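You operate a simulated robot arm through the tools that you are given. There is no shell and no other tool. Be economical: measure what you need, move in short steps, check, and stop when the job is done.

You are at the controls of a simulated robot arm. One attempt, no reset.

Task
Clean the grey insole from the wooden rack on the brush wheel.
Fine: don't sand it; rack it again and stop the grinder with the red button; leave the other insoles alone.

Only the result counts: the job must be done as asked and must still hold three seconds after the hand-in. Knocking over, shifting, dropping, spilling or breaking anything else fails it.

Robot
A 7-joint arm with a three-finger gripper, fixed in place. Base frame: the origin is at the foot of the arm, x ahead of it, y to its left, z up. Units: mm, degrees, N and s.
Its first joint turns from -166.0 to 166.0 degrees. Payload 2.69 kg.
The tool frame sits at the grasp point between the pads (the TCP): z along the fingers, y along the line on which they close. The tips reach 30 mm beyond it. Largest opening 128 mm; the body of the gripper starts 117 mm behind the TCP.
Orientation is that of the tool frame in the base frame, as a unit quaternion [w, x, y, z]. With the fingers straight down and closing along the base's y, the tool's x points along the base's -x, its y along +y and its z along -z.

Tools
- The arm moves only by the tool apply_moves. Its argument "steps" is one flat list of numbers, 7 for each row, row after row: the shift along the tool's x, y, z in m, then the turn, a rotation vector about the tool's x, y, z in degrees, then the finger opening in m, from 0 to 0.128. In form: [tx, ty, tz, ax, ay, az, jaw, tx, ty, tz, ax, ay, az, jaw, ...]. A call has 1 to 8 rows; each row shifts and turns the commanded pose from where the row before left it, along the tool's axes as they then stand. Each row takes 0.2 s and may step no farther than 50 mm and 8.6 degrees from the row before; otherwise, or with a gripper value out of range, the whole call is refused. A pose out of reach is approached as far as the arm can. The call stops where the force on the tool passes 40 N (or 10 N more than at its start, if that is more) or the arm is blocked; 0.2 s more then pass. Each finger halts on what it meets, pressing with about 32 N; the grip force reading is that of the motor and also rises with nothing between the fingers. The clock runs only during rows and for 0.2 s after the last one: add rows that do not move to give the fingers time. The reply holds the time, the measured pose of the TCP, the force on the tool along the base axes, the opening and the grip force, in the units named above and with some noise, with the torque about the TCP (base axes, N m) and any sound that the robot's microphone picked up.
- Cameras (640 x 400 px; columns grow to the right, rows downward): "scene" is fixed at [400.8, 497.5, 1630.3]; the picture's right is [-0.67, -0.74, 0.00], its down [-0.51, 0.46, -0.72] and it looks along [0.54, -0.49, -0.69] (base axes); focal length 239 px, centre (320, 200). "wrist" rides on the gripper at [58, 54, -131] in the tool frame; the picture's right is [-0.68, 0.74, 0.00], its down [-0.62, -0.57, -0.55] and it looks along [-0.40, -0.37, 0.84] (tool axes); focal length 234 px, centre (320, 200). There is no depth. A picture from a camera that has moved, and an enlarged one, comes with that camera's place and axes in the base frame and with its lens.
- capture(camera): a new picture of that camera. It takes no simulated time.
- slide_trunk(by): slides the trunk up (or, below 0, down) by that many mm; the arm rides with it, the base frame stays. It gives what a move gives, with no picture.
- close_up(camera, box): a new picture of the part [left, top, right, bottom] of that camera's present view, enlarged. It takes no simulated time.
- sign_off(): hands the job in; it is judged then, once.

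Work in short steps. Places have to be worked out from the pictures, the camera data and where the tool is seen: move nearer, look again, correct. Check each grasp and each placing, and mend what went wrong. You have 120 turns and 64 pictures in all, those below and enlarged ones among them. Open the gripper and draw the arm clear of the work before you hand the job in, unless the task says otherwise; then end with one line.

The tools are called after ">>>" by a JSON object that holds its "fn" and its "kwargs". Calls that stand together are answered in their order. apply_moves: Moves the arm, as the interface text tells. Its arguments: {"type":"object","properties":{"steps":{"type":"array","items":{"type":"number"}}},"required":["steps"]} The other tools are called the same way: slide_trunk (by) slides the trunk up or down; capture (camera) takes a picture; close_up (camera, box) takes an enlarged picture of a part of a camera's view; sign_off () hands the job in.

At the start:

```text
time: 0.0
ee_pos: [724.1, -156.7, 1350.7]
orientation: [0.0, 0.0, 1.0, 0.0]
contact_force: [0.0, -0.1, 0.2]
wrist_torque: [0.02, 0.0, 0.0]
width: 128.0
grasp_force: 0.1
trunk travel left (down, up): [-175.0, 175.0]
```

scene: 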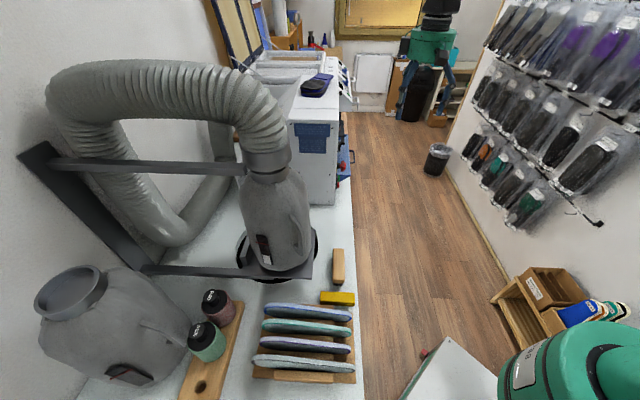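
wrist: 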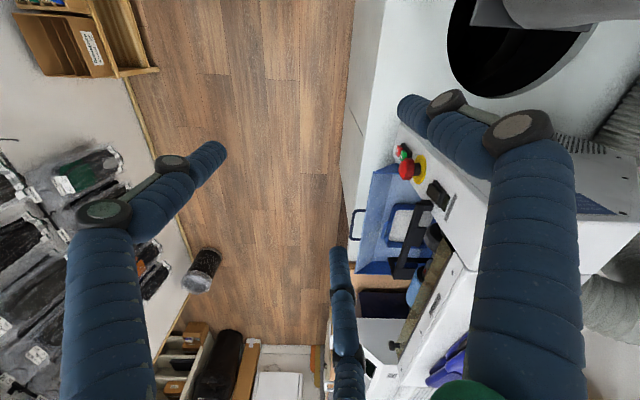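

I'll start by enlarging the scene to identify the rack, the grinder and its buttons.

>>> {"fn": "close_up", "kwargs": {"camera": "scene", "box": [220, 260, 380, 400]}}

>>> {"fn": "close_up", "kwargs": {"camera": "scene", "box": [220, 30, 380, 220]}}

>>> {"fn": "close_up", "kwargs": {"camera": "wrist", "box": [330, 60, 530, 400]}}

```text
2.86 times, centred on (300, 330) of scene
camera zoom: at [400.8, 497.5, 1630.3], right [-0.67, -0.74, 0.0], down [-0.51, 0.46, -0.72], along [0.54, -0.49, -0.69], focal length 684 px, centre (377, -171)
```

zoom: 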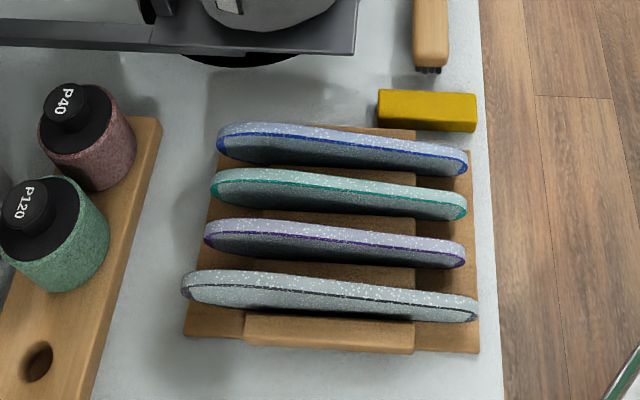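

```text
2.11 times, centred on (300, 125) of scene
camera zoom: at [400.8, 497.5, 1630.3], right [-0.67, -0.74, 0.0], down [-0.51, 0.46, -0.72], along [0.54, -0.49, -0.69], focal length 504 px, centre (362, 358)
```

zoom: 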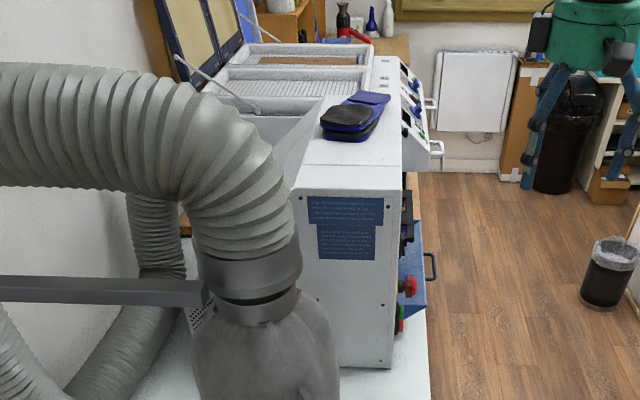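

```text
1.18 times, centred on (430, 230) of wrist
camera zoom: at [667.3, -102.3, 1482.2], right [0.68, 0.74, 0.0], down [0.62, -0.57, 0.55], along [0.4, -0.37, -0.84], focal length 276 px, centre (191, 165)
```

zoom: 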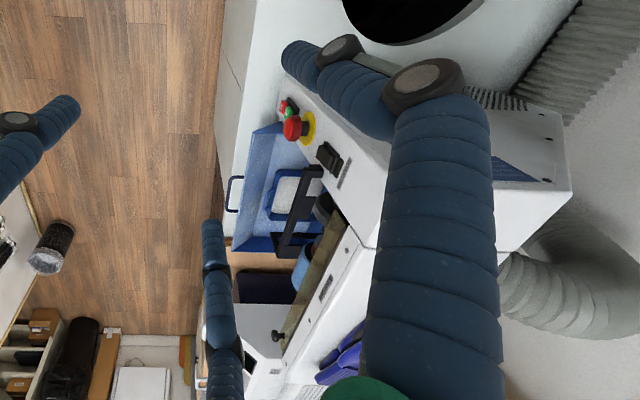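

The red mushroom button triangulates to about [942, -113, 1045]. I'll yaw the tool by about 90° to view the machine front and find the brush wheel.

>>> {"fn": "apply_moves", "kwargs": {"steps": [0, 0, 0, 0, 0, -8.2, 0.128, 0, 0, 0, 0, 0, -8.2, 0.128, 0, 0, 0, 0, 0, -8.2, 0.128, 0, 0, 0, 0, 0, -8.2, 0.128, 0, 0, 0, 0, 0, -8.2, 0.128, 0, 0, 0, 0, 0, -8.2, 0.128, 0, 0, 0, 0, 0, -8.2, 0.128, 0, 0, 0, 0, 0, -8.2, 0.128]}}

>>> {"fn": "capture", "kwargs": {"camera": "wrist"}}

```text
time: 1.8
ee_pos: [725.3, -157.4, 1350.9]
orientation: [0.0, -0.543, 0.84, 0.0]
contact_force: [0.7, -0.3, -0.6]
wrist_torque: [-0.01, 0.02, -0.02]
width: 128.0
grasp_force: 0.1
trunk travel left (down, up): [-175.0, 175.0]
```

```text
58 pictures are left
camera wrist: at [652.7, -187.5, 1482.0], right [-0.39, 0.92, 0.0], down [0.77, 0.33, 0.55], along [0.5, 0.22, -0.84], focal length 234 px, centre (320, 200)
```

wrist: 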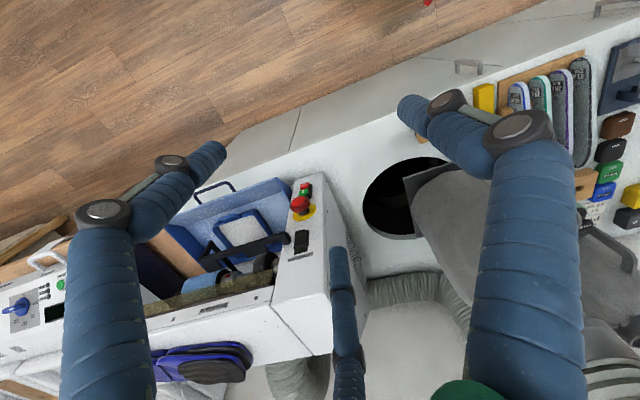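

The machine has several wheels behind a guard on its -y face. Enlarging that area.

>>> {"fn": "close_up", "kwargs": {"camera": "wrist", "box": [130, 170, 350, 310]}}

>>> {"fn": "close_up", "kwargs": {"camera": "wrist", "box": [460, 40, 640, 240]}}

```text
2.86 times, centred on (240, 240) of wrist
camera zoom: at [652.7, -187.5, 1482.0], right [-0.39, 0.92, 0.0], down [0.77, 0.33, 0.55], along [0.5, 0.22, -0.84], focal length 669 px, centre (549, 86)
```

zoom: 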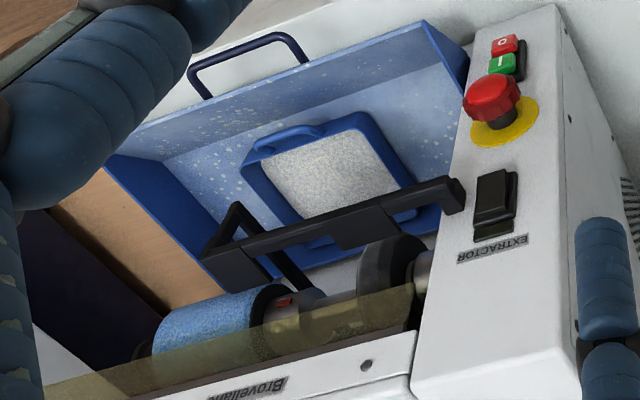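

```text
2.00 times, centred on (550, 140) of wrist
camera zoom: at [652.7, -187.5, 1482.0], right [-0.39, 0.92, 0.0], down [0.77, 0.33, 0.55], along [0.5, 0.22, -0.84], focal length 468 px, centre (-140, 320)
```

zoom: 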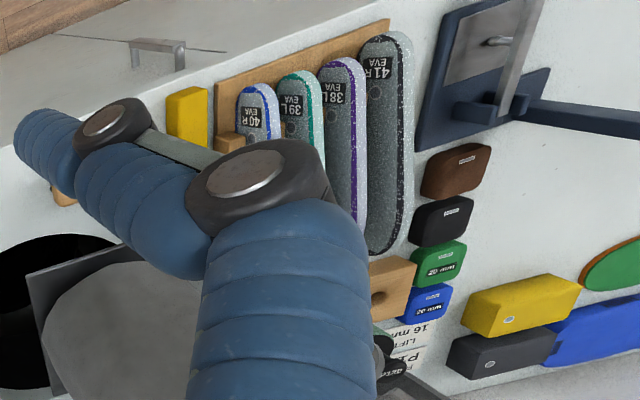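

The grinder has a blue sanding drum and a dark brush wheel beside the panel, with O, I, mushroom and extractor controls. I'll move down and toward -y for a second viewpoint to triangulate.

>>> {"fn": "apply_moves", "kwargs": {"steps": [0.0204, -0.0276, 0.025, 0, 0, 0, 0.128, 0.0204, -0.0276, 0.025, 0, 0, 0, 0.128, 0.0204, -0.0276, 0.025, 0, 0, 0, 0.128, 0.0204, -0.0276, 0.025, 0, 0, 0, 0.128, 0.0204, -0.0276, 0.025, 0, 0, 0, 0.128, 0.0204, -0.0276, 0.025, 0, 0, 0, 0.128, 0, 0, 0, 0, 0, -8.5, 0.128, 0, 0, 0, 0, 0, -8.5, 0.128]}}

>>> {"fn": "capture", "kwargs": {"camera": "wrist"}}

```text
time: 3.6
ee_pos: [824.9, -334.9, 1200.8]
orientation: [0.001, -0.661, 0.751, 0.0]
contact_force: [-0.2, 0.9, -0.2]
wrist_torque: [-0.02, -0.04, 0.02]
width: 128.0
grasp_force: 0.0
trunk travel left (down, up): [-175.0, 175.0]
```

```text
55 pictures are left
camera wrist: at [765.2, -386.4, 1333.0], right [-0.64, 0.76, 0.0], down [0.64, 0.54, 0.55], along [0.42, 0.35, -0.84], focal length 234 px, centre (320, 200)
```

wrist: 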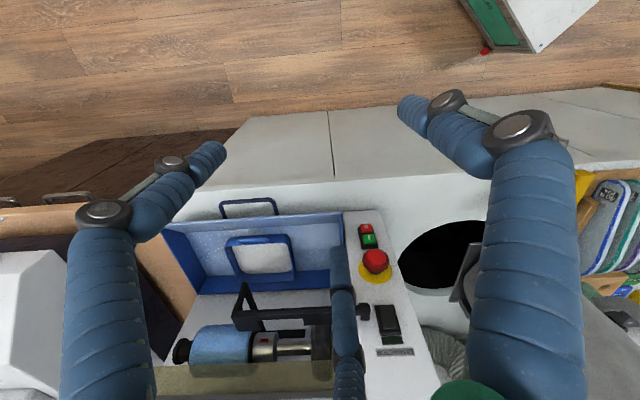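

>>> {"fn": "close_up", "kwargs": {"camera": "wrist", "box": [150, 190, 430, 400]}}

```text
1.90 times, centred on (290, 295) of wrist
camera zoom: at [765.2, -386.4, 1333.0], right [-0.64, 0.76, 0.0], down [0.64, 0.54, 0.55], along [0.42, 0.35, -0.84], focal length 446 px, centre (377, 19)
```

zoom: 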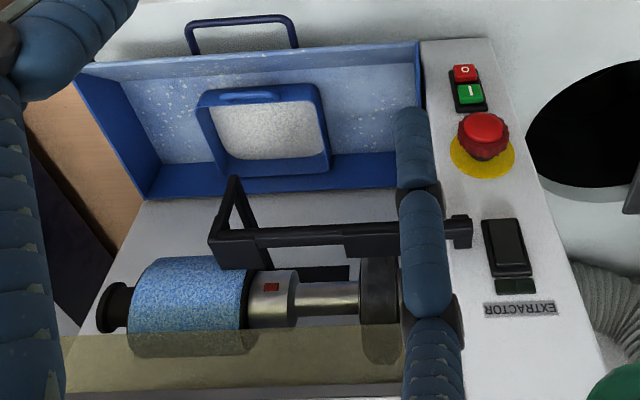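

Triangulation gives O≈[950,-101,940], I≈[950,-106,978], brush wheel≈[1052,-143,1153], and the bench runs at about 48° to the base. Next I go look at the rack closely, squaring the tool with the bench.

>>> {"fn": "apply_moves", "kwargs": {"steps": [0, 0, -0.03, 0, 0, 8.6, 0.128, 0, 0, -0.03, 0, 0, 8.6, 0.128, 0, 0, -0.03, 0, 0, 8.6, 0.128, 0, 0, -0.03, 0, 0, 8.6, 0.128, -0.0163, 0.0439, 0, 0, 0, 0, 0.128, -0.0163, 0.0439, 0, 0, 0, 0, 0.128, -0.0163, 0.0439, 0, 0, 0, 0, 0.128, -0.0163, 0.0439, 0, 0, 0, 0, 0.128]}}

>>> {"fn": "apply_moves", "kwargs": {"steps": [-0.0163, 0.0439, 0, 0, 0, 0, 0.128, -0.0163, 0.0439, 0, 0, 0, 0, 0.128, -0.0163, 0.0439, 0, 0, 0, 0, 0.128, -0.0163, 0.0439, 0, 0, 0, 0, 0.128, -0.0163, 0.0439, 0, 0, 0, 0, 0.128, -0.0163, 0.0439, 0, 0, 0, 0, 0.128, -0.0163, 0.0439, 0, 0, 0, 0, 0.128, -0.0163, 0.0439, 0, 0, 0, 0, 0.128]}}

>>> {"fn": "capture", "kwargs": {"camera": "wrist"}}

```text
time: 5.4
ee_pos: [738.3, -173.1, 1322.8]
orientation: [-0.001, -0.409, 0.913, 0.0]
contact_force: [-0.3, 0.8, 0.6]
wrist_torque: [0.0, 0.01, 0.0]
width: 127.8
grasp_force: 0.0
trunk travel left (down, up): [-175.0, 175.0]
```

```text
time: 7.2
ee_pos: [565.3, 159.7, 1318.9]
orientation: [-0.001, -0.408, 0.913, 0.0]
contact_force: [0.8, -0.3, 0.5]
wrist_torque: [0.01, 0.0, -0.01]
width: 128.1
grasp_force: 0.1
trunk travel left (down, up): [-175.0, 175.0]
```

```text
53 pictures are left
camera wrist: at [486.7, 152.6, 1451.2], right [-0.1, 1.0, 0.0], down [0.83, 0.08, 0.55], along [0.55, 0.05, -0.84], focal length 234 px, centre (320, 200)
```

wrist: 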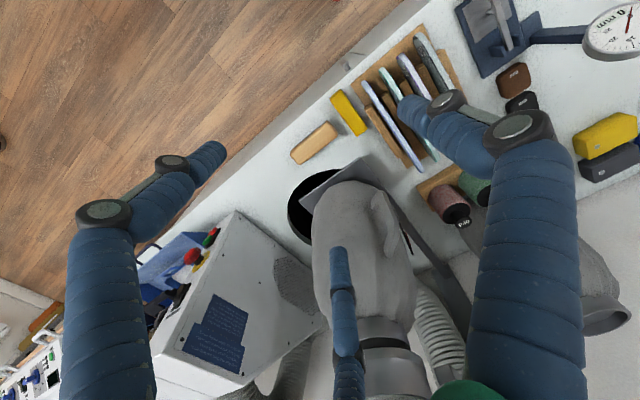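

Insoles stand on edge in the rack, seen from above. Moving closer above the rack.

>>> {"fn": "apply_moves", "kwargs": {"steps": [-0.0138, 0.0354, 0.024, 0, 0, 0, 0.128, -0.0138, 0.0354, 0.024, 0, 0, 0, 0.128, -0.0138, 0.0354, 0.024, 0, 0, 0, 0.128, -0.0138, 0.0354, 0.024, 0, 0, 0, 0.128, -0.0138, 0.0354, 0.024, 0, 0, 0, 0.128]}}

>>> {"fn": "capture", "kwargs": {"camera": "wrist"}}

```text
time: 8.4
ee_pos: [477.8, 329.8, 1197.6]
orientation: [0.0, -0.409, 0.913, 0.0]
contact_force: [0.4, 1.1, -0.3]
wrist_torque: [-0.01, -0.02, 0.01]
width: 127.9
grasp_force: 0.2
trunk travel left (down, up): [-175.0, 175.0]
```

```text
52 pictures are left
camera wrist: at [398.6, 322.3, 1329.4], right [-0.1, 1.0, 0.0], down [0.83, 0.08, 0.55], along [0.55, 0.05, -0.84], focal length 234 px, centre (320, 200)
```

wrist: 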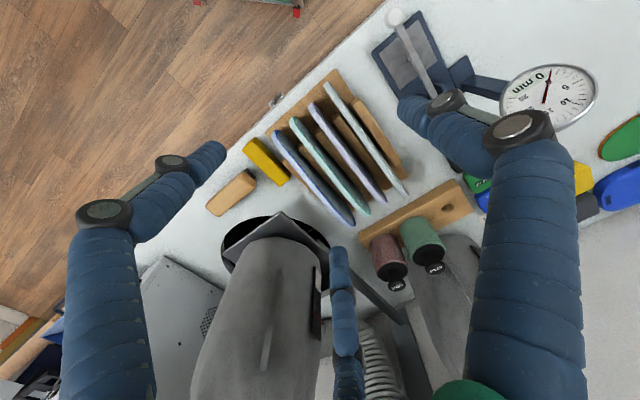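

>>> {"fn": "close_up", "kwargs": {"camera": "wrist", "box": [230, 60, 430, 240]}}

```text
2.22 times, centred on (330, 150) of wrist
camera zoom: at [398.6, 322.3, 1329.4], right [-0.1, 1.0, 0.0], down [0.83, 0.08, 0.55], along [0.55, 0.05, -0.84], focal length 520 px, centre (298, 311)
```

zoom: 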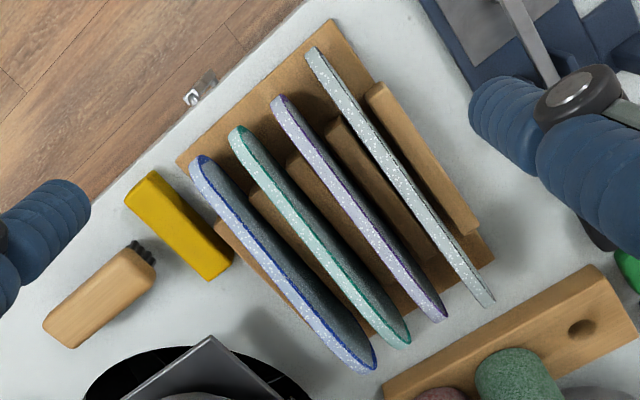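

The grey insole stands on edge, far tip ≈[627,514,940], aisle tip ≈[449,335,~900], neighbours about 40 mm apart. Before grasping I want a frontal view of the brush wheel to plan how to present it.

>>> {"fn": "apply_moves", "kwargs": {"steps": [0.0113, -0.0437, -0.015, 0, 0, 0, 0.128, 0.0113, -0.0437, -0.015, 0, 0, 0, 0.128, 0.0113, -0.0437, -0.015, 0, 0, 0, 0.128, 0.0113, -0.0437, -0.015, 0, 0, 0, 0.128, 0.0113, -0.0437, -0.015, 0, 0, 0, 0.128, 0.0113, -0.0437, -0.015, 0, 0, 0, 0.128, 0.0113, -0.0437, -0.015, 0, 0, 0, 0.128, 0.0113, -0.0437, -0.015, 0, 0, 0, 0.128]}}

>>> {"fn": "apply_moves", "kwargs": {"steps": [0.0113, -0.0437, 0.014, 0, 0, 0, 0.128, 0.0113, -0.0437, 0.014, 0, 0, 0, 0.128, 0.0113, -0.0437, 0.014, 0, 0, 0, 0.128, 0.0113, -0.0437, 0.014, 0, 0, 0, 0.128, 0.0113, -0.0437, 0.014, 0, 0, 0, 0.128, 0.0113, -0.0437, 0.014, 0, 0, 0, 0.128, 0.0113, -0.0437, 0.014, 0, 0, 0, 0.128]}}

>>> {"fn": "apply_moves", "kwargs": {"steps": [0, 0, 0, 0, -7.5, 0, 0.128, 0, 0, 0, 0, -7.5, 0, 0.128, 0, 0, 0, 0, -7.5, 0, 0.128, 0, 0, 0, 0, -7.5, 0, 0.128, 0, 0, 0, 0, -7.5, 0, 0.128, 0, 0, 0, 0, -7.5, 0, 0.128]}}

>>> {"fn": "capture", "kwargs": {"camera": "wrist"}}

```text
time: 10.2
ee_pos: [676.9, 29.0, 1318.1]
orientation: [-0.001, -0.409, 0.912, 0.0]
contact_force: [-1.0, 0.5, 1.2]
wrist_torque: [-0.02, 0.05, -0.01]
width: 128.2
grasp_force: 0.1
trunk travel left (down, up): [-175.0, 175.0]
```

```text
time: 11.8
ee_pos: [853.8, -232.2, 1223.6]
orientation: [0.0, -0.408, 0.913, 0.001]
contact_force: [-0.2, 0.5, -0.7]
wrist_torque: [-0.01, -0.02, 0.02]
width: 127.8
grasp_force: 0.2
trunk travel left (down, up): [-175.0, 175.0]
```

```text
time: 13.2
ee_pos: [854.0, -233.7, 1223.4]
orientation: [0.35, -0.378, 0.843, 0.156]
contact_force: [-0.1, 0.1, 0.7]
wrist_torque: [-0.02, 0.01, 0.06]
width: 128.0
grasp_force: 0.1
trunk travel left (down, up): [-175.0, 175.0]
```

```text
50 pictures are left
camera wrist: at [724.4, -296.9, 1275.1], right [-0.23, 0.85, 0.48], down [0.45, -0.34, 0.82], along [0.86, 0.41, -0.3], focal length 234 px, centre (320, 200)
```

wrist: 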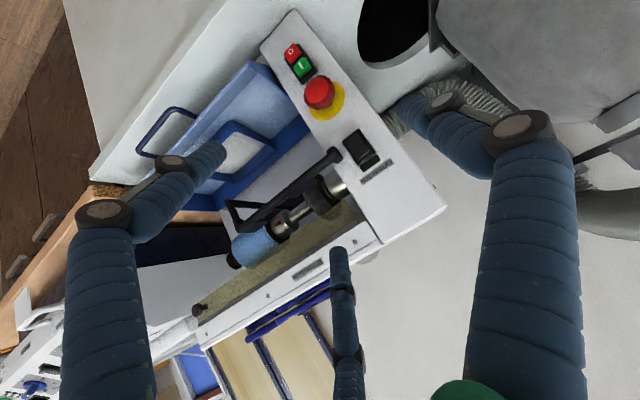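

>>> {"fn": "close_up", "kwargs": {"camera": "wrist", "box": [200, 100, 400, 330]}}

```text
1.74 times, centred on (300, 215) of wrist
camera zoom: at [724.4, -296.9, 1275.1], right [-0.23, 0.85, 0.48], down [0.45, -0.34, 0.82], along [0.86, 0.41, -0.3], focal length 407 px, centre (355, 174)
```

zoom: 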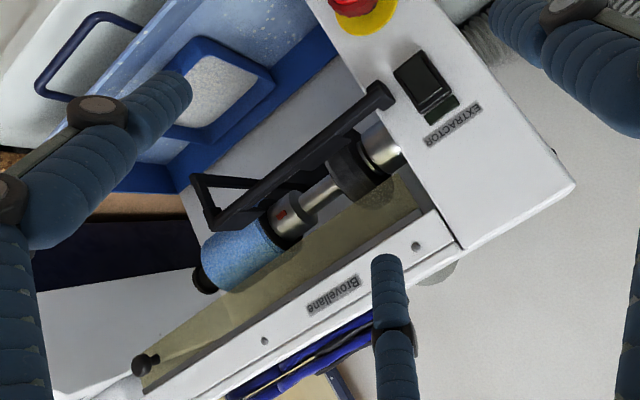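

>>> {"fn": "close_up", "kwargs": {"camera": "wrist", "box": [260, 135, 360, 235]}}

```text
4.00 times, centred on (310, 185) of wrist
camera zoom: at [724.4, -296.9, 1275.1], right [-0.23, 0.85, 0.48], down [0.45, -0.34, 0.82], along [0.86, 0.41, -0.3], focal length 937 px, centre (360, 260)
```

zoom: 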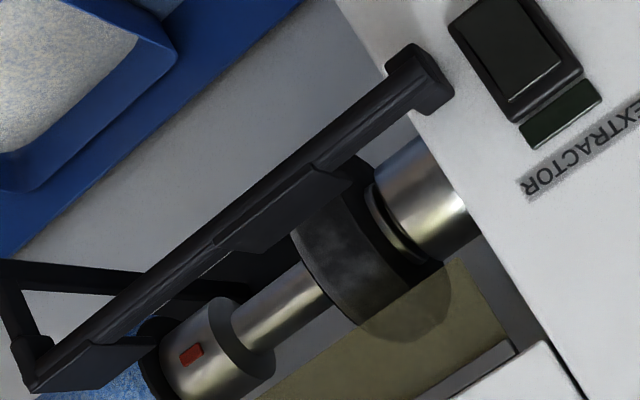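

The wheel layout is now clear: dark brush next to the panel, blue drum outboard, a rest bar in front. I'll zoom on the buttons, since I plan to start the grinder now with closed fingers.

>>> {"fn": "close_up", "kwargs": {"camera": "wrist", "box": [260, 30, 360, 130]}}

```text
4.00 times, centred on (310, 80) of wrist
camera zoom: at [724.4, -296.9, 1275.1], right [-0.23, 0.85, 0.48], down [0.45, -0.34, 0.82], along [0.86, 0.41, -0.3], focal length 937 px, centre (360, 680)
```

zoom: 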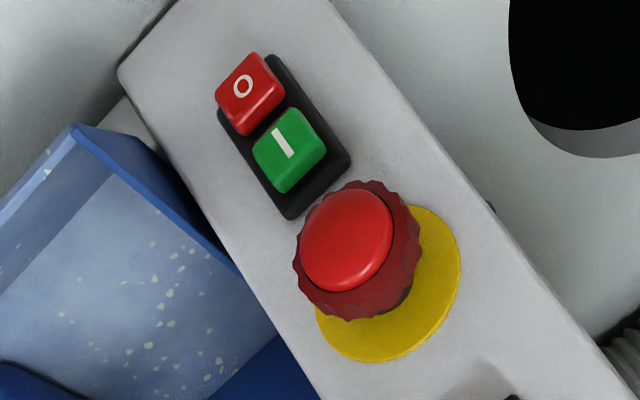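

Buttons are clear: O red and I green, spacing ≈33 mm. I'll close the fingers, tilt the tool to near horizontal and go in front of the green I.

>>> {"fn": "apply_moves", "kwargs": {"steps": [0, 0, 0, 0, -7.5, 0, 0, 0, 0, 0, 0, -7.5, 0, 0, 0, 0, 0, 0, -7.5, 0, 0, 0, 0, 0, 0, -7.5, 0, 0]}}

>>> {"fn": "apply_moves", "kwargs": {"steps": [0.0319, 0.0027, 0.0214, 0, 0, 0, 0, 0.0319, 0.0027, 0.0214, 0, 0, 0, 0, 0.0319, 0.0027, 0.0214, 0, 0, 0, 0, 0.0319, 0.0027, 0.0214, 0, 0, 0, 0, 0.0319, 0.0027, 0.0214, 0, 0, 0, 0, 0.0319, 0.0027, 0.0214, 0, 0, 0, 0]}}

>>> {"fn": "capture", "kwargs": {"camera": "wrist"}}

```text
time: 14.2
ee_pos: [853.5, -233.8, 1223.7]
orientation: [0.556, -0.325, 0.723, 0.25]
contact_force: [-0.2, -0.6, 0.6]
wrist_torque: [-0.04, 0.05, -0.03]
width: 2.1
grasp_force: 30.6
trunk travel left (down, up): [-175.0, 175.0]
```

```text
time: 15.6
ee_pos: [892.0, -165.5, 1003.4]
orientation: [0.556, -0.324, 0.724, 0.249]
contact_force: [0.6, 0.0, 0.5]
wrist_torque: [-0.04, 0.05, 0.01]
width: 2.2
grasp_force: 31.1
trunk travel left (down, up): [-175.0, 175.0]
```

```text
46 pictures are left
camera wrist: at [757.5, -234.9, 981.5], right [-0.43, 0.62, 0.65], down [0.17, -0.65, 0.74], along [0.88, 0.43, 0.17], focal length 234 px, centre (320, 200)
```

wrist: 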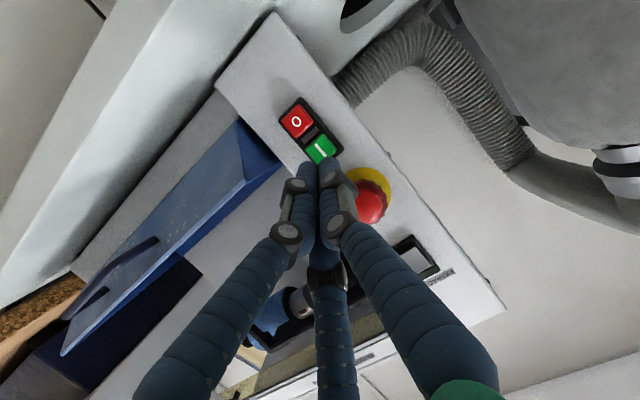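

The fingertip is aligned with the green I button along the tool axis, about 58 mm away. Advancing, then creeping in.

>>> {"fn": "apply_moves", "kwargs": {"steps": [0, 0, 0.022, 0, 0, 0, 0, 0, 0, 0.022, 0, 0, 0, 0]}}

>>> {"fn": "close_up", "kwargs": {"camera": "wrist", "box": [260, 80, 400, 220]}}

```text
time: 16.2
ee_pos: [919.5, -135.9, 993.7]
orientation: [0.556, -0.324, 0.724, 0.249]
contact_force: [0.1, 0.3, 0.3]
wrist_torque: [0.01, 0.03, -0.04]
width: 2.2
grasp_force: 31.5
trunk travel left (down, up): [-175.0, 175.0]
```

```text
2.86 times, centred on (330, 150) of wrist
camera zoom: at [785.7, -205.1, 972.1], right [-0.43, 0.62, 0.65], down [0.17, -0.65, 0.74], along [0.88, 0.43, 0.17], focal length 669 px, centre (291, 343)
```

zoom: 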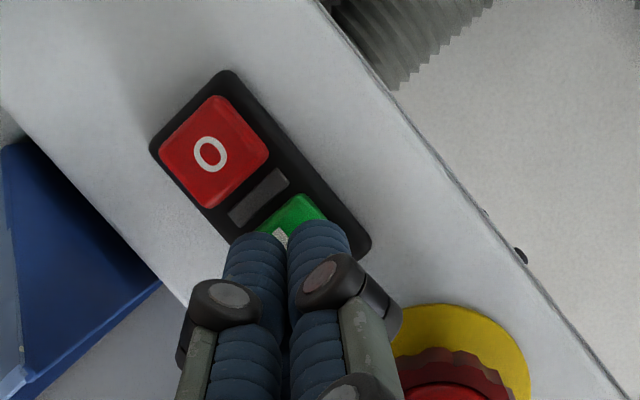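

Tip covers the green button. Creeping in 3 mm rows; the force limit and microphone will tell.

>>> {"fn": "apply_moves", "kwargs": {"steps": [0, 0, 0.003, 0, 0, 0, 0, 0, 0, 0.003, 0, 0, 0, 0, 0, 0, 0.003, 0, 0, 0, 0, 0, 0, 0.003, 0, 0, 0, 0, 0, 0, 0.003, 0, 0, 0, 0, 0, 0, 0.003, 0, 0, 0, 0]}}

```text
time: 17.6
ee_pos: [931.0, -123.2, 990.3]
orientation: [0.556, -0.325, 0.723, 0.249]
contact_force: [-17.8, -17.8, 8.9]
wrist_torque: [0.26, -0.37, -0.23]
width: 2.3
grasp_force: 31.9
trunk travel left (down, up): [-175.0, 175.0]
heard: click
```

A click was heard with ~27 N. Backing off and listening.

>>> {"fn": "apply_moves", "kwargs": {"steps": [0, 0, -0.02, 0, 0, 0, 0, 0, 0, -0.03, 0, 0, 0, 0]}}

>>> {"fn": "close_up", "kwargs": {"camera": "wrist", "box": [220, 80, 400, 370]}}

```text
time: 18.2
ee_pos: [898.9, -157.2, 1000.1]
orientation: [0.555, -0.324, 0.724, 0.249]
contact_force: [-0.3, 0.5, 0.0]
wrist_torque: [0.0, -0.02, 0.0]
width: 2.0
grasp_force: 31.9
trunk travel left (down, up): [-175.0, 175.0]
```

```text
1.38 times, centred on (310, 225) of wrist
camera zoom: at [764.4, -226.8, 978.5], right [-0.43, 0.62, 0.65], down [0.17, -0.65, 0.74], along [0.88, 0.43, 0.17], focal length 323 px, centre (334, 166)
```

zoom: 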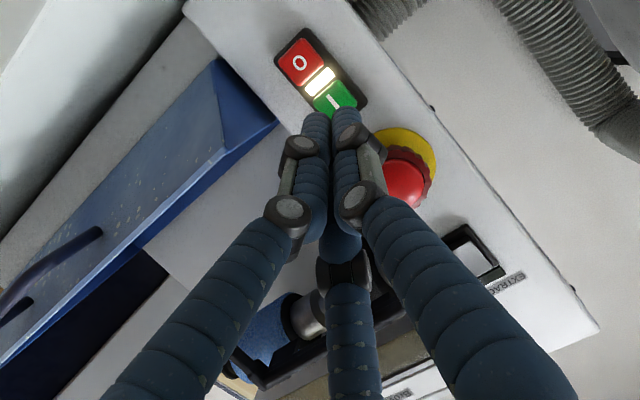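

The run lamp between O and I is lit: the grinder is running. Retreating, reopening and restoring the tool to vertical on the way to the rack.

>>> {"fn": "apply_moves", "kwargs": {"steps": [-0.0, 0, -0.04, 0, 0, 0, 0.0, -0.0319, -0.0027, -0.0214, 0, 0, 0, 0.0, -0.0319, -0.0027, -0.0214, 0, 0, 0, 0.0, -0.0319, -0.0027, -0.0214, 0, 0, 0, 0.0, -0.0319, -0.0027, -0.0214, 0, 0, 0, 0.0, -0.0319, -0.0027, -0.0214, 0, 0, 0, 0.0, -0.0319, -0.0027, -0.0214, 0, 0, 0, 0.0]}}

>>> {"fn": "apply_moves", "kwargs": {"steps": [0, 0, 0, 0, 8.4, 0, 0.04, 0, 0, 0, 0, 8.4, 0, 0.04, 0, 0, 0, 0, 8.4, 0, 0.04, 0, 0, 0, 0, 8.4, 0, 0.04, 0, 0, 0, 0, 8.4, 0, 0.04, 0, 0, 0, 0, 8.4, 0, 0.04, 0, 0, 0, 0, 8.4, 0, 0.04, 0, 0, 0, 0, 8.4, 0, 0.04]}}

>>> {"fn": "apply_moves", "kwargs": {"steps": [0, 0, 0, 0, 7.8, 0, 0.04, 0, 0, 0, 0, 0, 3.3, 0.04]}}

```text
time: 19.8
ee_pos: [834.2, -254.5, 1228.3]
orientation: [0.556, -0.323, 0.724, 0.249]
contact_force: [-0.6, 0.7, -1.2]
wrist_torque: [0.03, -0.03, 0.01]
width: 2.0
grasp_force: 31.4
trunk travel left (down, up): [-175.0, 175.0]
```

```text
time: 21.6
ee_pos: [835.0, -253.1, 1228.1]
orientation: [0.061, -0.408, 0.911, 0.027]
contact_force: [-0.8, 0.6, -0.5]
wrist_torque: [0.02, 0.01, 0.02]
width: 40.1
grasp_force: 0.2
trunk travel left (down, up): [-175.0, 175.0]
```

```text
time: 22.2
ee_pos: [836.3, -252.2, 1228.1]
orientation: [-0.001, -0.382, 0.924, 0.0]
contact_force: [0.1, 0.3, -0.4]
wrist_torque: [-0.04, 0.06, -0.03]
width: 40.1
grasp_force: 0.0
trunk travel left (down, up): [-175.0, 175.0]
```

Yaw is now 45°, matching the rack. Traversing back over the rack at height, then lowering to about z 1150 for a close look.

>>> {"fn": "apply_moves", "kwargs": {"steps": [-0.0138, 0.0431, -0.01, 0, 0, 0, 0.04, -0.0138, 0.0431, -0.01, 0, 0, 0, 0.04, -0.0138, 0.0431, -0.01, 0, 0, 0, 0.04, -0.0138, 0.0431, -0.01, 0, 0, 0, 0.04, -0.0138, 0.0431, -0.01, 0, 0, 0, 0.04, -0.0138, 0.0431, -0.01, 0, 0, 0, 0.04, -0.0138, 0.0431, -0.01, 0, 0, 0, 0.04, -0.0138, 0.0431, -0.01, 0, 0, 0, 0.04]}}

>>> {"fn": "apply_moves", "kwargs": {"steps": [-0.0138, 0.0431, 0.02, 0, 0, 0, 0.04, -0.0138, 0.0431, 0.02, 0, 0, 0, 0.04, -0.0138, 0.0431, 0.02, 0, 0, 0, 0.04, -0.0138, 0.0431, 0.02, 0, 0, 0, 0.04, -0.0138, 0.0431, 0.02, 0, 0, 0, 0.04, -0.0138, 0.0431, 0.02, 0, 0, 0, 0.04, -0.0138, 0.0431, 0.02, 0, 0, 0, 0.04, -0.0138, 0.0431, 0.02, 0, 0, 0, 0.04]}}

>>> {"fn": "capture", "kwargs": {"camera": "wrist"}}

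>>> {"fn": "close_up", "kwargs": {"camera": "scene", "box": [220, 260, 380, 400]}}

```text
time: 24.0
ee_pos: [670.2, 68.9, 1309.7]
orientation: [0.0, -0.383, 0.924, 0.0]
contact_force: [0.8, 0.1, -0.2]
wrist_torque: [0.01, 0.05, -0.03]
width: 39.8
grasp_force: 0.0
trunk travel left (down, up): [-175.0, 175.0]
```

```text
time: 25.8
ee_pos: [505.4, 390.6, 1146.9]
orientation: [0.0, -0.382, 0.924, 0.0]
contact_force: [-0.7, 0.4, -0.2]
wrist_torque: [-0.01, 0.05, -0.02]
width: 40.0
grasp_force: 0.1
trunk travel left (down, up): [-175.0, 175.0]
```

```text
43 pictures are left
camera wrist: at [427.1, 387.7, 1279.0], right [-0.04, 1.0, 0.0], down [0.84, 0.03, 0.55], along [0.55, 0.02, -0.84], focal length 234 px, centre (320, 200)
```

wrist: 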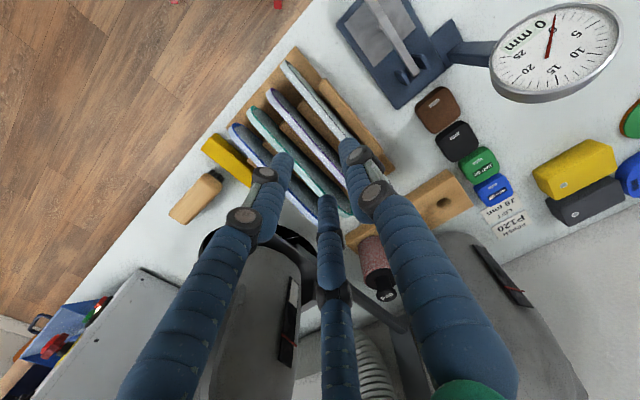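

```text
2.86 times, centred on (300, 330) of scene
camera zoom: at [400.8, 497.5, 1630.3], right [-0.67, -0.74, 0.0], down [-0.51, 0.46, -0.72], along [0.54, -0.49, -0.69], focal length 684 px, centre (377, -171)
```

zoom: 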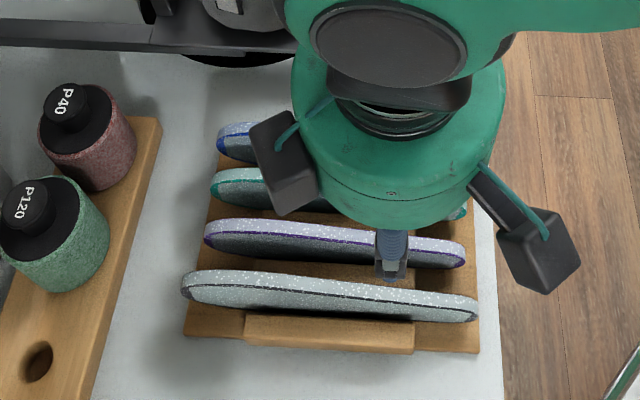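

>>> {"fn": "close_up", "kwargs": {"camera": "wrist", "box": [210, 40, 410, 240]}}

```text
2.00 times, centred on (310, 140) of wrist
camera zoom: at [427.1, 387.7, 1279.0], right [-0.04, 1.0, 0.0], down [0.84, 0.03, 0.55], along [0.55, 0.02, -0.84], focal length 468 px, centre (340, 320)
```

zoom: 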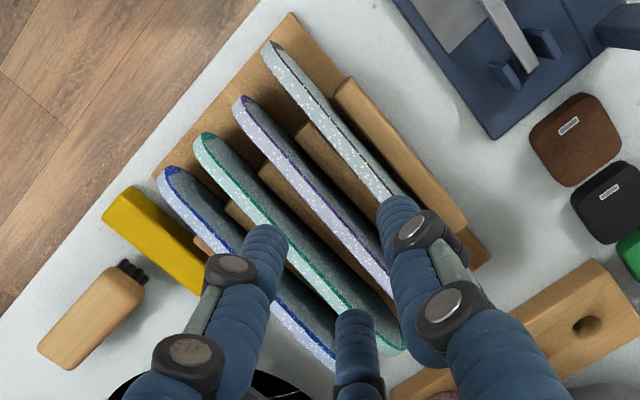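

Grey insole's top edge lies about 6 mm to +tool-y of the TCP; neighbours are 37 mm away. I'll narrow the jaw to 34 mm, shift, and descend to tips just above the edge.

>>> {"fn": "apply_moves", "kwargs": {"steps": [0, 0.006, 0.03, 0, 0, 0, 0.034, 0, 0, 0.035, 0, 0, 0, 0.034, 0, 0, 0.035, 0, 0, 0, 0.034, 0, 0, 0.037, 0, 0, 0, 0.034]}}

>>> {"fn": "close_up", "kwargs": {"camera": "wrist", "box": [230, 40, 430, 240]}}

>>> {"fn": "close_up", "kwargs": {"camera": "scene", "box": [240, 290, 380, 400]}}

```text
time: 26.8
ee_pos: [500.0, 395.3, 1012.2]
orientation: [0.001, -0.382, 0.924, 0.001]
contact_force: [0.3, -0.2, 1.3]
wrist_torque: [-0.02, 0.0, -0.02]
width: 34.2
grasp_force: 0.0
trunk travel left (down, up): [-175.0, 175.0]
```

```text
2.00 times, centred on (330, 140) of wrist
camera zoom: at [420.5, 392.8, 1144.6], right [-0.04, 1.0, 0.0], down [0.83, 0.03, 0.55], along [0.55, 0.02, -0.84], focal length 468 px, centre (300, 320)
```

zoom: 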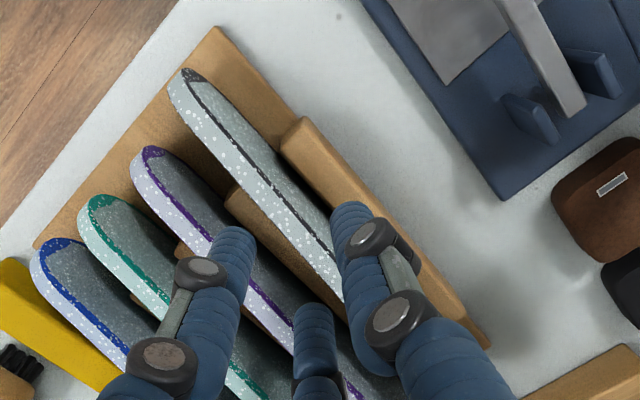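

```text
3.64 times, centred on (310, 345) of scene
camera zoom: at [400.8, 497.5, 1630.3], right [-0.67, -0.74, 0.0], down [-0.51, 0.46, -0.72], along [0.54, -0.49, -0.69], focal length 870 px, centre (356, -327)
```

zoom: 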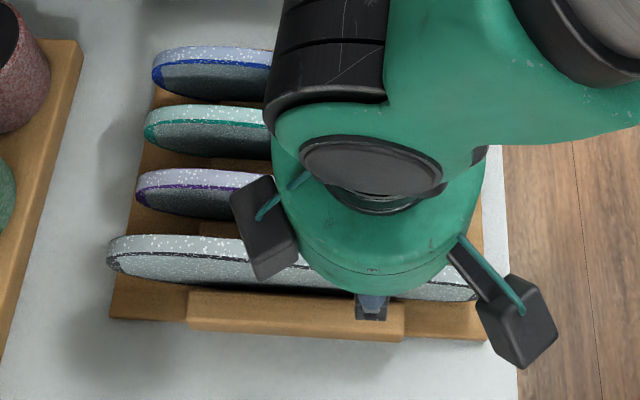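

Fitted from two heights, the grey top edge is at z≈965 and laterally centred under the TCP; the rail tops are much lower. Descending to TCP z≈955 with jaw 38 mm, watching force.

>>> {"fn": "apply_moves", "kwargs": {"steps": [0, 0, 0.015, 0, 0, 0, 0.038, 0, 0, 0.014, 0, 0, 0, 0.038, 0, 0, 0.014, 0, 0, 0, 0.038, 0, 0, 0.014, 0, 0, 0, 0.038]}}

>>> {"fn": "close_up", "kwargs": {"camera": "wrist", "box": [230, 40, 430, 240]}}

```text
time: 27.8
ee_pos: [500.5, 395.6, 957.1]
orientation: [0.0, -0.381, 0.924, 0.001]
contact_force: [1.0, 0.4, -0.4]
wrist_torque: [0.02, 0.02, 0.0]
width: 38.1
grasp_force: 0.2
trunk travel left (down, up): [-175.0, 175.0]
```

```text
2.00 times, centred on (330, 140) of wrist
camera zoom: at [420.2, 392.5, 1087.7], right [-0.04, 1.0, 0.0], down [0.84, 0.03, 0.55], along [0.55, 0.02, -0.84], focal length 468 px, centre (300, 320)
```

zoom: 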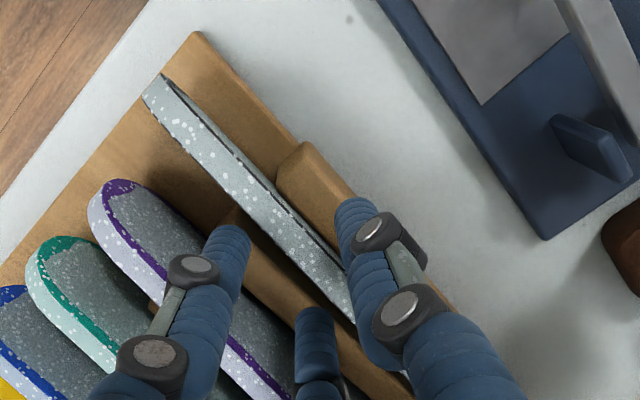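

No contact; the insole passes between the fingers. Closing the grip.

>>> {"fn": "apply_moves", "kwargs": {"steps": [0, 0, 0, 0, 0, 0, 0.02, 0, 0, 0, 0, 0, 0, 0.0, 0, 0, 0, 0, 0, 0, 0.0]}}

>>> {"fn": "close_up", "kwargs": {"camera": "wrist", "box": [230, 40, 430, 240]}}

```text
time: 28.6
ee_pos: [499.9, 395.9, 956.2]
orientation: [-0.001, -0.382, 0.924, 0.0]
contact_force: [7.2, -7.4, -0.1]
wrist_torque: [-0.41, -0.38, -0.02]
width: 18.7
grasp_force: 32.0
trunk travel left (down, up): [-175.0, 175.0]
```

```text
2.00 times, centred on (330, 140) of wrist
camera zoom: at [420.9, 392.3, 1087.6], right [-0.04, 1.0, 0.0], down [0.84, 0.03, 0.55], along [0.55, 0.02, -0.84], focal length 468 px, centre (300, 320)
```

zoom: 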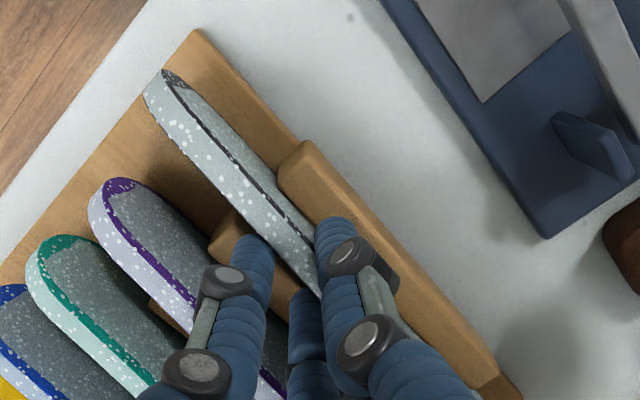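

Gripped at 18.7 mm width with a ~10 N side load toward -tool-y. I'll ease 2 mm that way and lift straight up slowly.

>>> {"fn": "apply_moves", "kwargs": {"steps": [0, -0.002, -0.003, 0, 0, 0, 0, 0, 0, -0.015, 0, 0, 0, 0, 0, 0, -0.02, 0, 0, 0, 0, 0, 0, -0.025, 0, 0, 0, 0, 0, 0, -0.03, 0, 0, 0, 0, 0, 0, -0.03, 0, 0, 0, 0]}}

>>> {"fn": "capture", "kwargs": {"camera": "wrist"}}

>>> {"fn": "close_up", "kwargs": {"camera": "scene", "box": [220, 260, 380, 400]}}

```text
time: 30.0
ee_pos: [500.3, 395.4, 1077.1]
orientation: [0.0, -0.382, 0.924, 0.0]
contact_force: [0.7, -0.5, -0.2]
wrist_torque: [-0.01, 0.08, 0.0]
width: 18.0
grasp_force: 32.3
trunk travel left (down, up): [-175.0, 175.0]
```

```text
36 pictures are left
camera wrist: at [422.0, 391.8, 1209.1], right [-0.04, 1.0, 0.0], down [0.84, 0.03, 0.55], along [0.55, 0.02, -0.84], focal length 234 px, centre (320, 200)
```

wrist: 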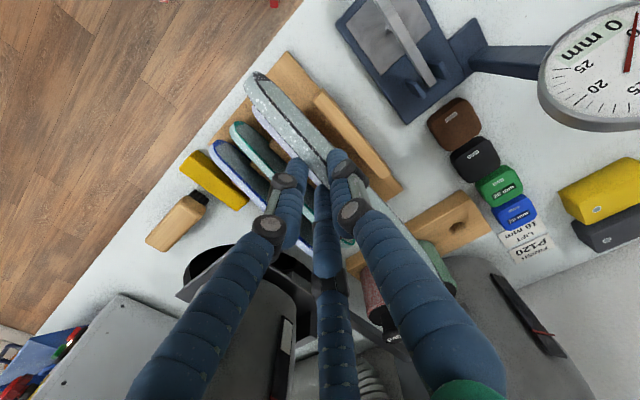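

```text
2.86 times, centred on (300, 330) of scene
camera zoom: at [400.8, 497.5, 1630.3], right [-0.67, -0.74, 0.0], down [-0.51, 0.46, -0.72], along [0.54, -0.49, -0.69], focal length 684 px, centre (377, -171)
```

zoom: 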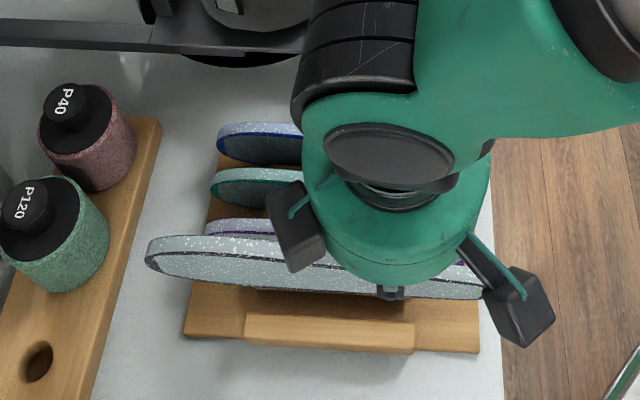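

The insole is held and clear of the rack. Lifting and pulling toward the aisle, then traversing to free space in front of the grinder.

>>> {"fn": "apply_moves", "kwargs": {"steps": [0, 0, -0.03, 0, 0, 0, 0, 0.024, 0, -0.036, 0, 0, 0, 0, 0.024, 0, -0.036, 0, 0, 0, 0, 0.024, 0, -0.036, 0, 0, 0, 0, 0.024, 0, -0.035, 0, 0, 0, 0]}}

>>> {"fn": "apply_moves", "kwargs": {"steps": [0.0158, -0.0462, 0, 0, 0, 0, 0, 0.0158, -0.0462, 0, 0, 0, 0, 0, 0.0158, -0.0462, 0, 0, 0, 0, 0, 0.0158, -0.0462, 0, 0, 0, 0, 0, 0.0158, -0.0462, 0, 0, 0, 0, 0, 0.0158, -0.0462, 0, 0, 0, 0, 0]}}

>>> {"fn": "apply_moves", "kwargs": {"steps": [0.0158, -0.0462, 0, 0, 0, 0, 0, 0.0158, -0.0462, 0, 0, 0, 0, 0, 0.0158, -0.0462, 0, 0, 0, 0, 0, 0.0158, -0.0462, 0, 0, 0, 0, 0, 0.0158, -0.0462, 0, 0, 0, 0, 0, 0.0158, -0.0462, 0, 0, 0, 0, 0]}}

>>> {"fn": "apply_moves", "kwargs": {"steps": [0, 0, 0, 8.2, 0, 0, 0, 0, 0, 0, 8.2, 0, 0, 0, 0, 0, 0, 8.2, 0, 0, 0, 0, 0, 0, 8.2, 0, 0, 0, 0, 0, 0, 8.2, 0, 0, 0, 0, 0, 0, 8.2, 0, 0, 0, 0, 0, 0, 8.2, 0, 0, 0, 0, 0, 0, 8.2, 0, 0, 0]}}

```text
time: 31.2
ee_pos: [431.5, 324.3, 1252.2]
orientation: [0.0, -0.382, 0.924, 0.0]
contact_force: [-0.1, -0.9, -0.7]
wrist_torque: [0.0, 0.0, -0.01]
width: 17.6
grasp_force: 31.8
trunk travel left (down, up): [-175.0, 175.0]
```

```text
time: 32.6
ee_pos: [560.5, 63.0, 1251.2]
orientation: [0.0, -0.383, 0.924, 0.001]
contact_force: [-0.1, 0.1, -0.7]
wrist_torque: [-0.01, 0.02, 0.0]
width: 17.5
grasp_force: 32.3
trunk travel left (down, up): [-175.0, 175.0]
```

```text
time: 34.0
ee_pos: [689.5, -200.2, 1251.3]
orientation: [0.0, -0.383, 0.924, 0.001]
contact_force: [-0.6, -0.6, -0.3]
wrist_torque: [-0.02, 0.02, -0.01]
width: 17.5
grasp_force: 32.3
trunk travel left (down, up): [-175.0, 175.0]
```

```text
time: 35.8
ee_pos: [690.1, -199.8, 1252.4]
orientation: [0.208, -0.322, 0.776, -0.501]
contact_force: [0.5, -1.1, 0.5]
wrist_torque: [0.02, 0.05, -0.04]
width: 17.5
grasp_force: 31.8
trunk travel left (down, up): [-175.0, 175.0]
```

Rotation tracks well. Finishing the roll to horizontal, then tilting 55° about the tool axis for the tangential presentation.

>>> {"fn": "apply_moves", "kwargs": {"steps": [0, 0, 0, 8.13, 0, 0, 0, 0, 0, 0, 8.13, 0, 0, 0, 0, 0, 0, 8.13, 0, 0, 0]}}

>>> {"fn": "apply_moves", "kwargs": {"steps": [0, 0, 0, 0, 0, 7.86, 0, 0, 0, 0, 0, 0, 7.86, 0, 0, 0, 0, 0, 0, 7.86, 0, 0, 0, 0, 0, 0, 7.86, 0, 0, 0, 0, 0, 0, 7.86, 0, 0, 0, 0, 0, 0, 7.86, 0, 0, 0, 0, 0, 0, 7.86, 0]}}

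>>> {"fn": "capture", "kwargs": {"camera": "wrist"}}

>>> {"fn": "capture", "kwargs": {"camera": "scene"}}

```text
time: 36.6
ee_pos: [690.6, -199.6, 1253.3]
orientation: [-0.271, 0.269, -0.653, 0.654]
contact_force: [-1.0, 0.4, -0.1]
wrist_torque: [0.04, 0.02, 0.04]
width: 17.6
grasp_force: 31.9
trunk travel left (down, up): [-175.0, 175.0]
```

```text
time: 38.2
ee_pos: [691.6, -200.2, 1252.0]
orientation: [0.542, 0.063, 0.704, -0.454]
contact_force: [-0.1, 0.7, -0.6]
wrist_torque: [0.02, 0.04, -0.04]
width: 17.8
grasp_force: 32.5
trunk travel left (down, up): [-175.0, 175.0]
```

```text
34 pictures are left
camera wrist: at [606.1, -99.7, 1174.1], right [0.7, 0.7, 0.13], down [-0.47, 0.31, 0.83], along [0.54, -0.64, 0.54], focal length 234 px, centre (320, 200)
```

wrist: 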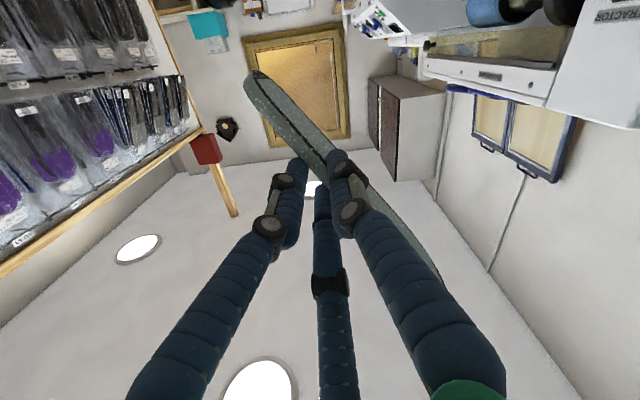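

```text
33 pictures are left
```

scene: 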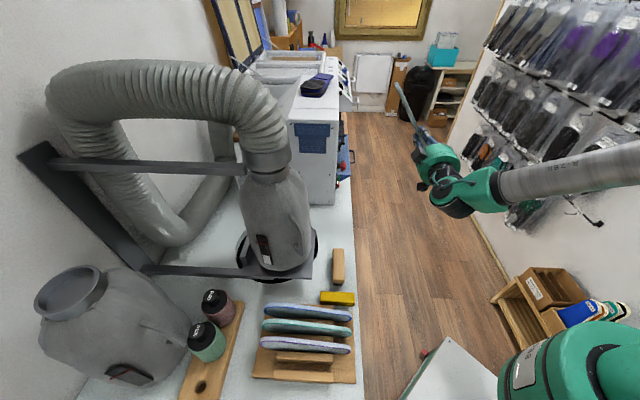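

Orientation verified (tool z along the shaft, insole rising toward the wheel). Moving to a pre-contact pose 80 mm out from the brush.

>>> {"fn": "apply_moves", "kwargs": {"steps": [0.0106, 0.0284, 0.0303, 0, 0, 0, 0, 0.0106, 0.0284, 0.0303, 0, 0, 0, 0, 0.0106, 0.0284, 0.0303, 0, 0, 0, 0, 0.0106, 0.0284, 0.0303, 0, 0, 0, 0, 0.0106, 0.0284, 0.0303, 0, 0, 0, 0, 0.0106, 0.0284, 0.0303, 0, 0, 0, 0]}}

>>> {"fn": "capture", "kwargs": {"camera": "wrist"}}

>>> {"fn": "close_up", "kwargs": {"camera": "scene", "box": [280, 80, 420, 220]}}

```text
time: 39.6
ee_pos: [890.3, -254.1, 1102.7]
orientation: [0.541, 0.062, 0.704, -0.455]
contact_force: [-0.4, 0.0, -1.6]
wrist_torque: [0.05, 0.03, 0.05]
width: 17.8
grasp_force: 32.2
trunk travel left (down, up): [-175.0, 175.0]
```

```text
32 pictures are left
camera wrist: at [805.9, -154.2, 1024.6], right [0.7, 0.7, 0.13], down [-0.47, 0.31, 0.83], along [0.54, -0.64, 0.54], focal length 234 px, centre (320, 200)
```

wrist: 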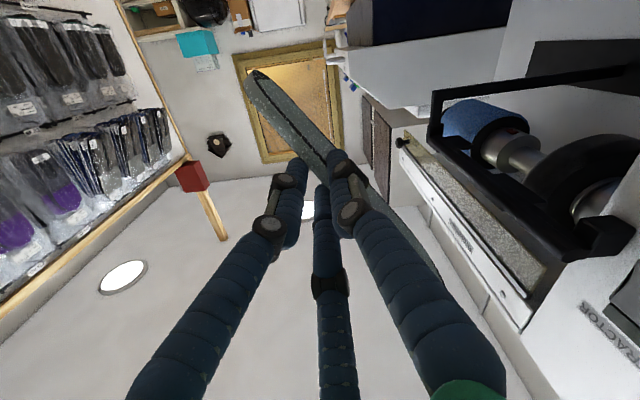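

```text
2.86 times, centred on (350, 150) of scene
camera zoom: at [400.8, 497.5, 1630.3], right [-0.67, -0.74, 0.0], down [-0.51, 0.46, -0.72], along [0.54, -0.49, -0.69], focal length 684 px, centre (234, 343)
```

zoom: 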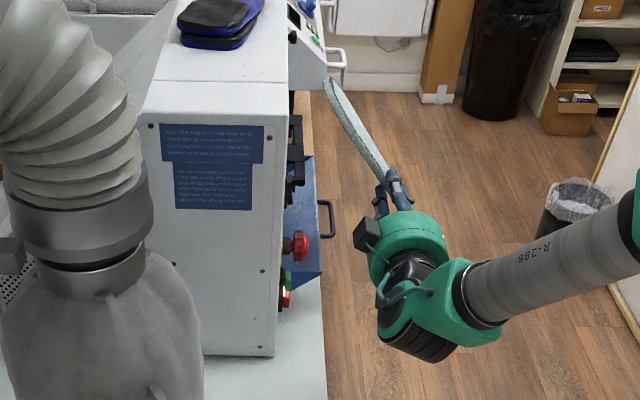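

>>> {"fn": "close_up", "kwargs": {"camera": "wrist", "box": [380, 60, 640, 330]}}

```text
1.48 times, centred on (510, 195) of wrist
camera zoom: at [805.9, -154.2, 1024.6], right [0.7, 0.7, 0.13], down [-0.47, 0.31, 0.83], along [0.54, -0.64, 0.54], focal length 347 px, centre (38, 207)
```

zoom: 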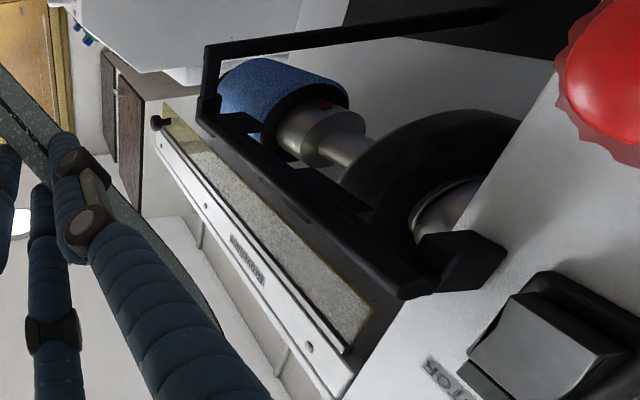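

>>> {"fn": "close_up", "kwargs": {"camera": "wrist", "box": [530, 100, 640, 270]}}

```text
2.35 times, centred on (585, 185) of wrist
camera zoom: at [805.9, -154.2, 1024.6], right [0.7, 0.7, 0.13], down [-0.47, 0.31, 0.83], along [0.54, -0.64, 0.54], focal length 551 px, centre (-304, 235)
```

zoom: 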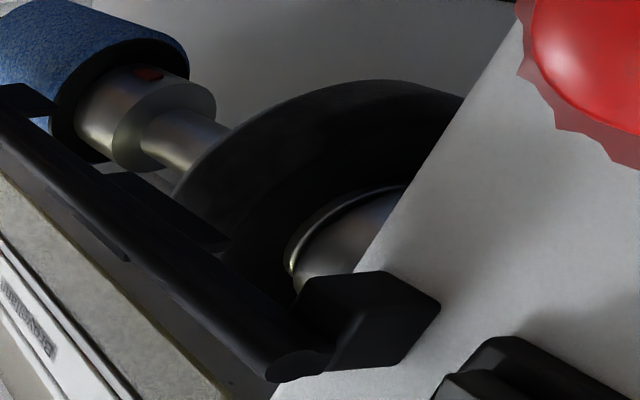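

From this side view I estimate the brush centre at n≈-640, z≈1147, R≈43, with a rest bar below-front and shield above z≈1190. I'll steepen the tilt by 10° and set the pre-contact pose accordingly.

>>> {"fn": "apply_moves", "kwargs": {"steps": [0, 0, 0, 0, 0, 5, 0, 0, 0, 0, 0, 0, 5, 0, 0.0209, 0.0202, -0.004, 0, 0, 0, 0, 0.0209, 0.0202, -0.004, 0, 0, 0, 0]}}

>>> {"fn": "apply_moves", "kwargs": {"steps": [0, 0.02, 0, 0, 0, 0, 0, 0, 0.015, 0, 0, 0, 0, 0]}}

>>> {"fn": "capture", "kwargs": {"camera": "wrist"}}

>>> {"fn": "close_up", "kwargs": {"camera": "scene", "box": [310, 100, 410, 200]}}

```text
time: 40.6
ee_pos: [902.6, -238.9, 1047.2]
orientation: [0.579, 0.124, 0.696, -0.406]
contact_force: [0.1, -0.7, -0.6]
wrist_torque: [0.02, 0.03, 0.03]
width: 17.7
grasp_force: 32.1
trunk travel left (down, up): [-175.0, 175.0]
```

```text
time: 41.2
ee_pos: [923.6, -215.1, 1033.0]
orientation: [0.579, 0.124, 0.696, -0.406]
contact_force: [0.5, 0.5, -0.5]
wrist_torque: [0.01, 0.03, 0.03]
width: 17.9
grasp_force: 32.1
trunk travel left (down, up): [-175.0, 175.0]
```

```text
28 pictures are left
camera wrist: at [848.5, -104.9, 958.1], right [0.67, 0.67, 0.3], down [-0.57, 0.21, 0.8], along [0.47, -0.71, 0.52], focal length 234 px, centre (320, 200)
```

wrist: 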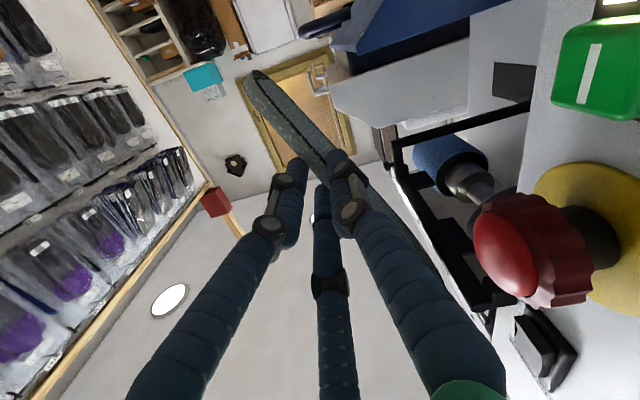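

```text
4.00 times, centred on (360, 150) of scene
camera zoom: at [400.8, 497.5, 1630.3], right [-0.67, -0.74, 0.0], down [-0.51, 0.46, -0.72], along [0.54, -0.49, -0.69], focal length 957 px, centre (160, 400)
```

zoom: 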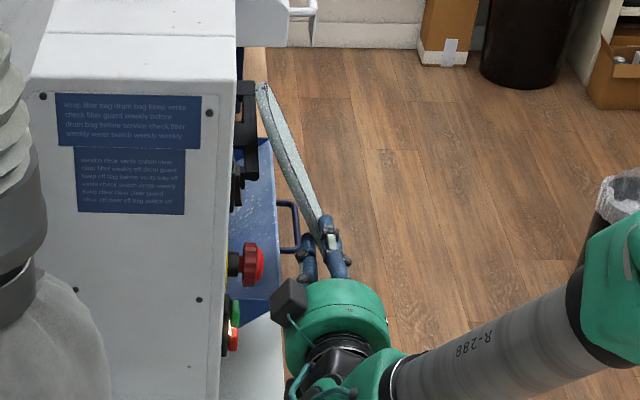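

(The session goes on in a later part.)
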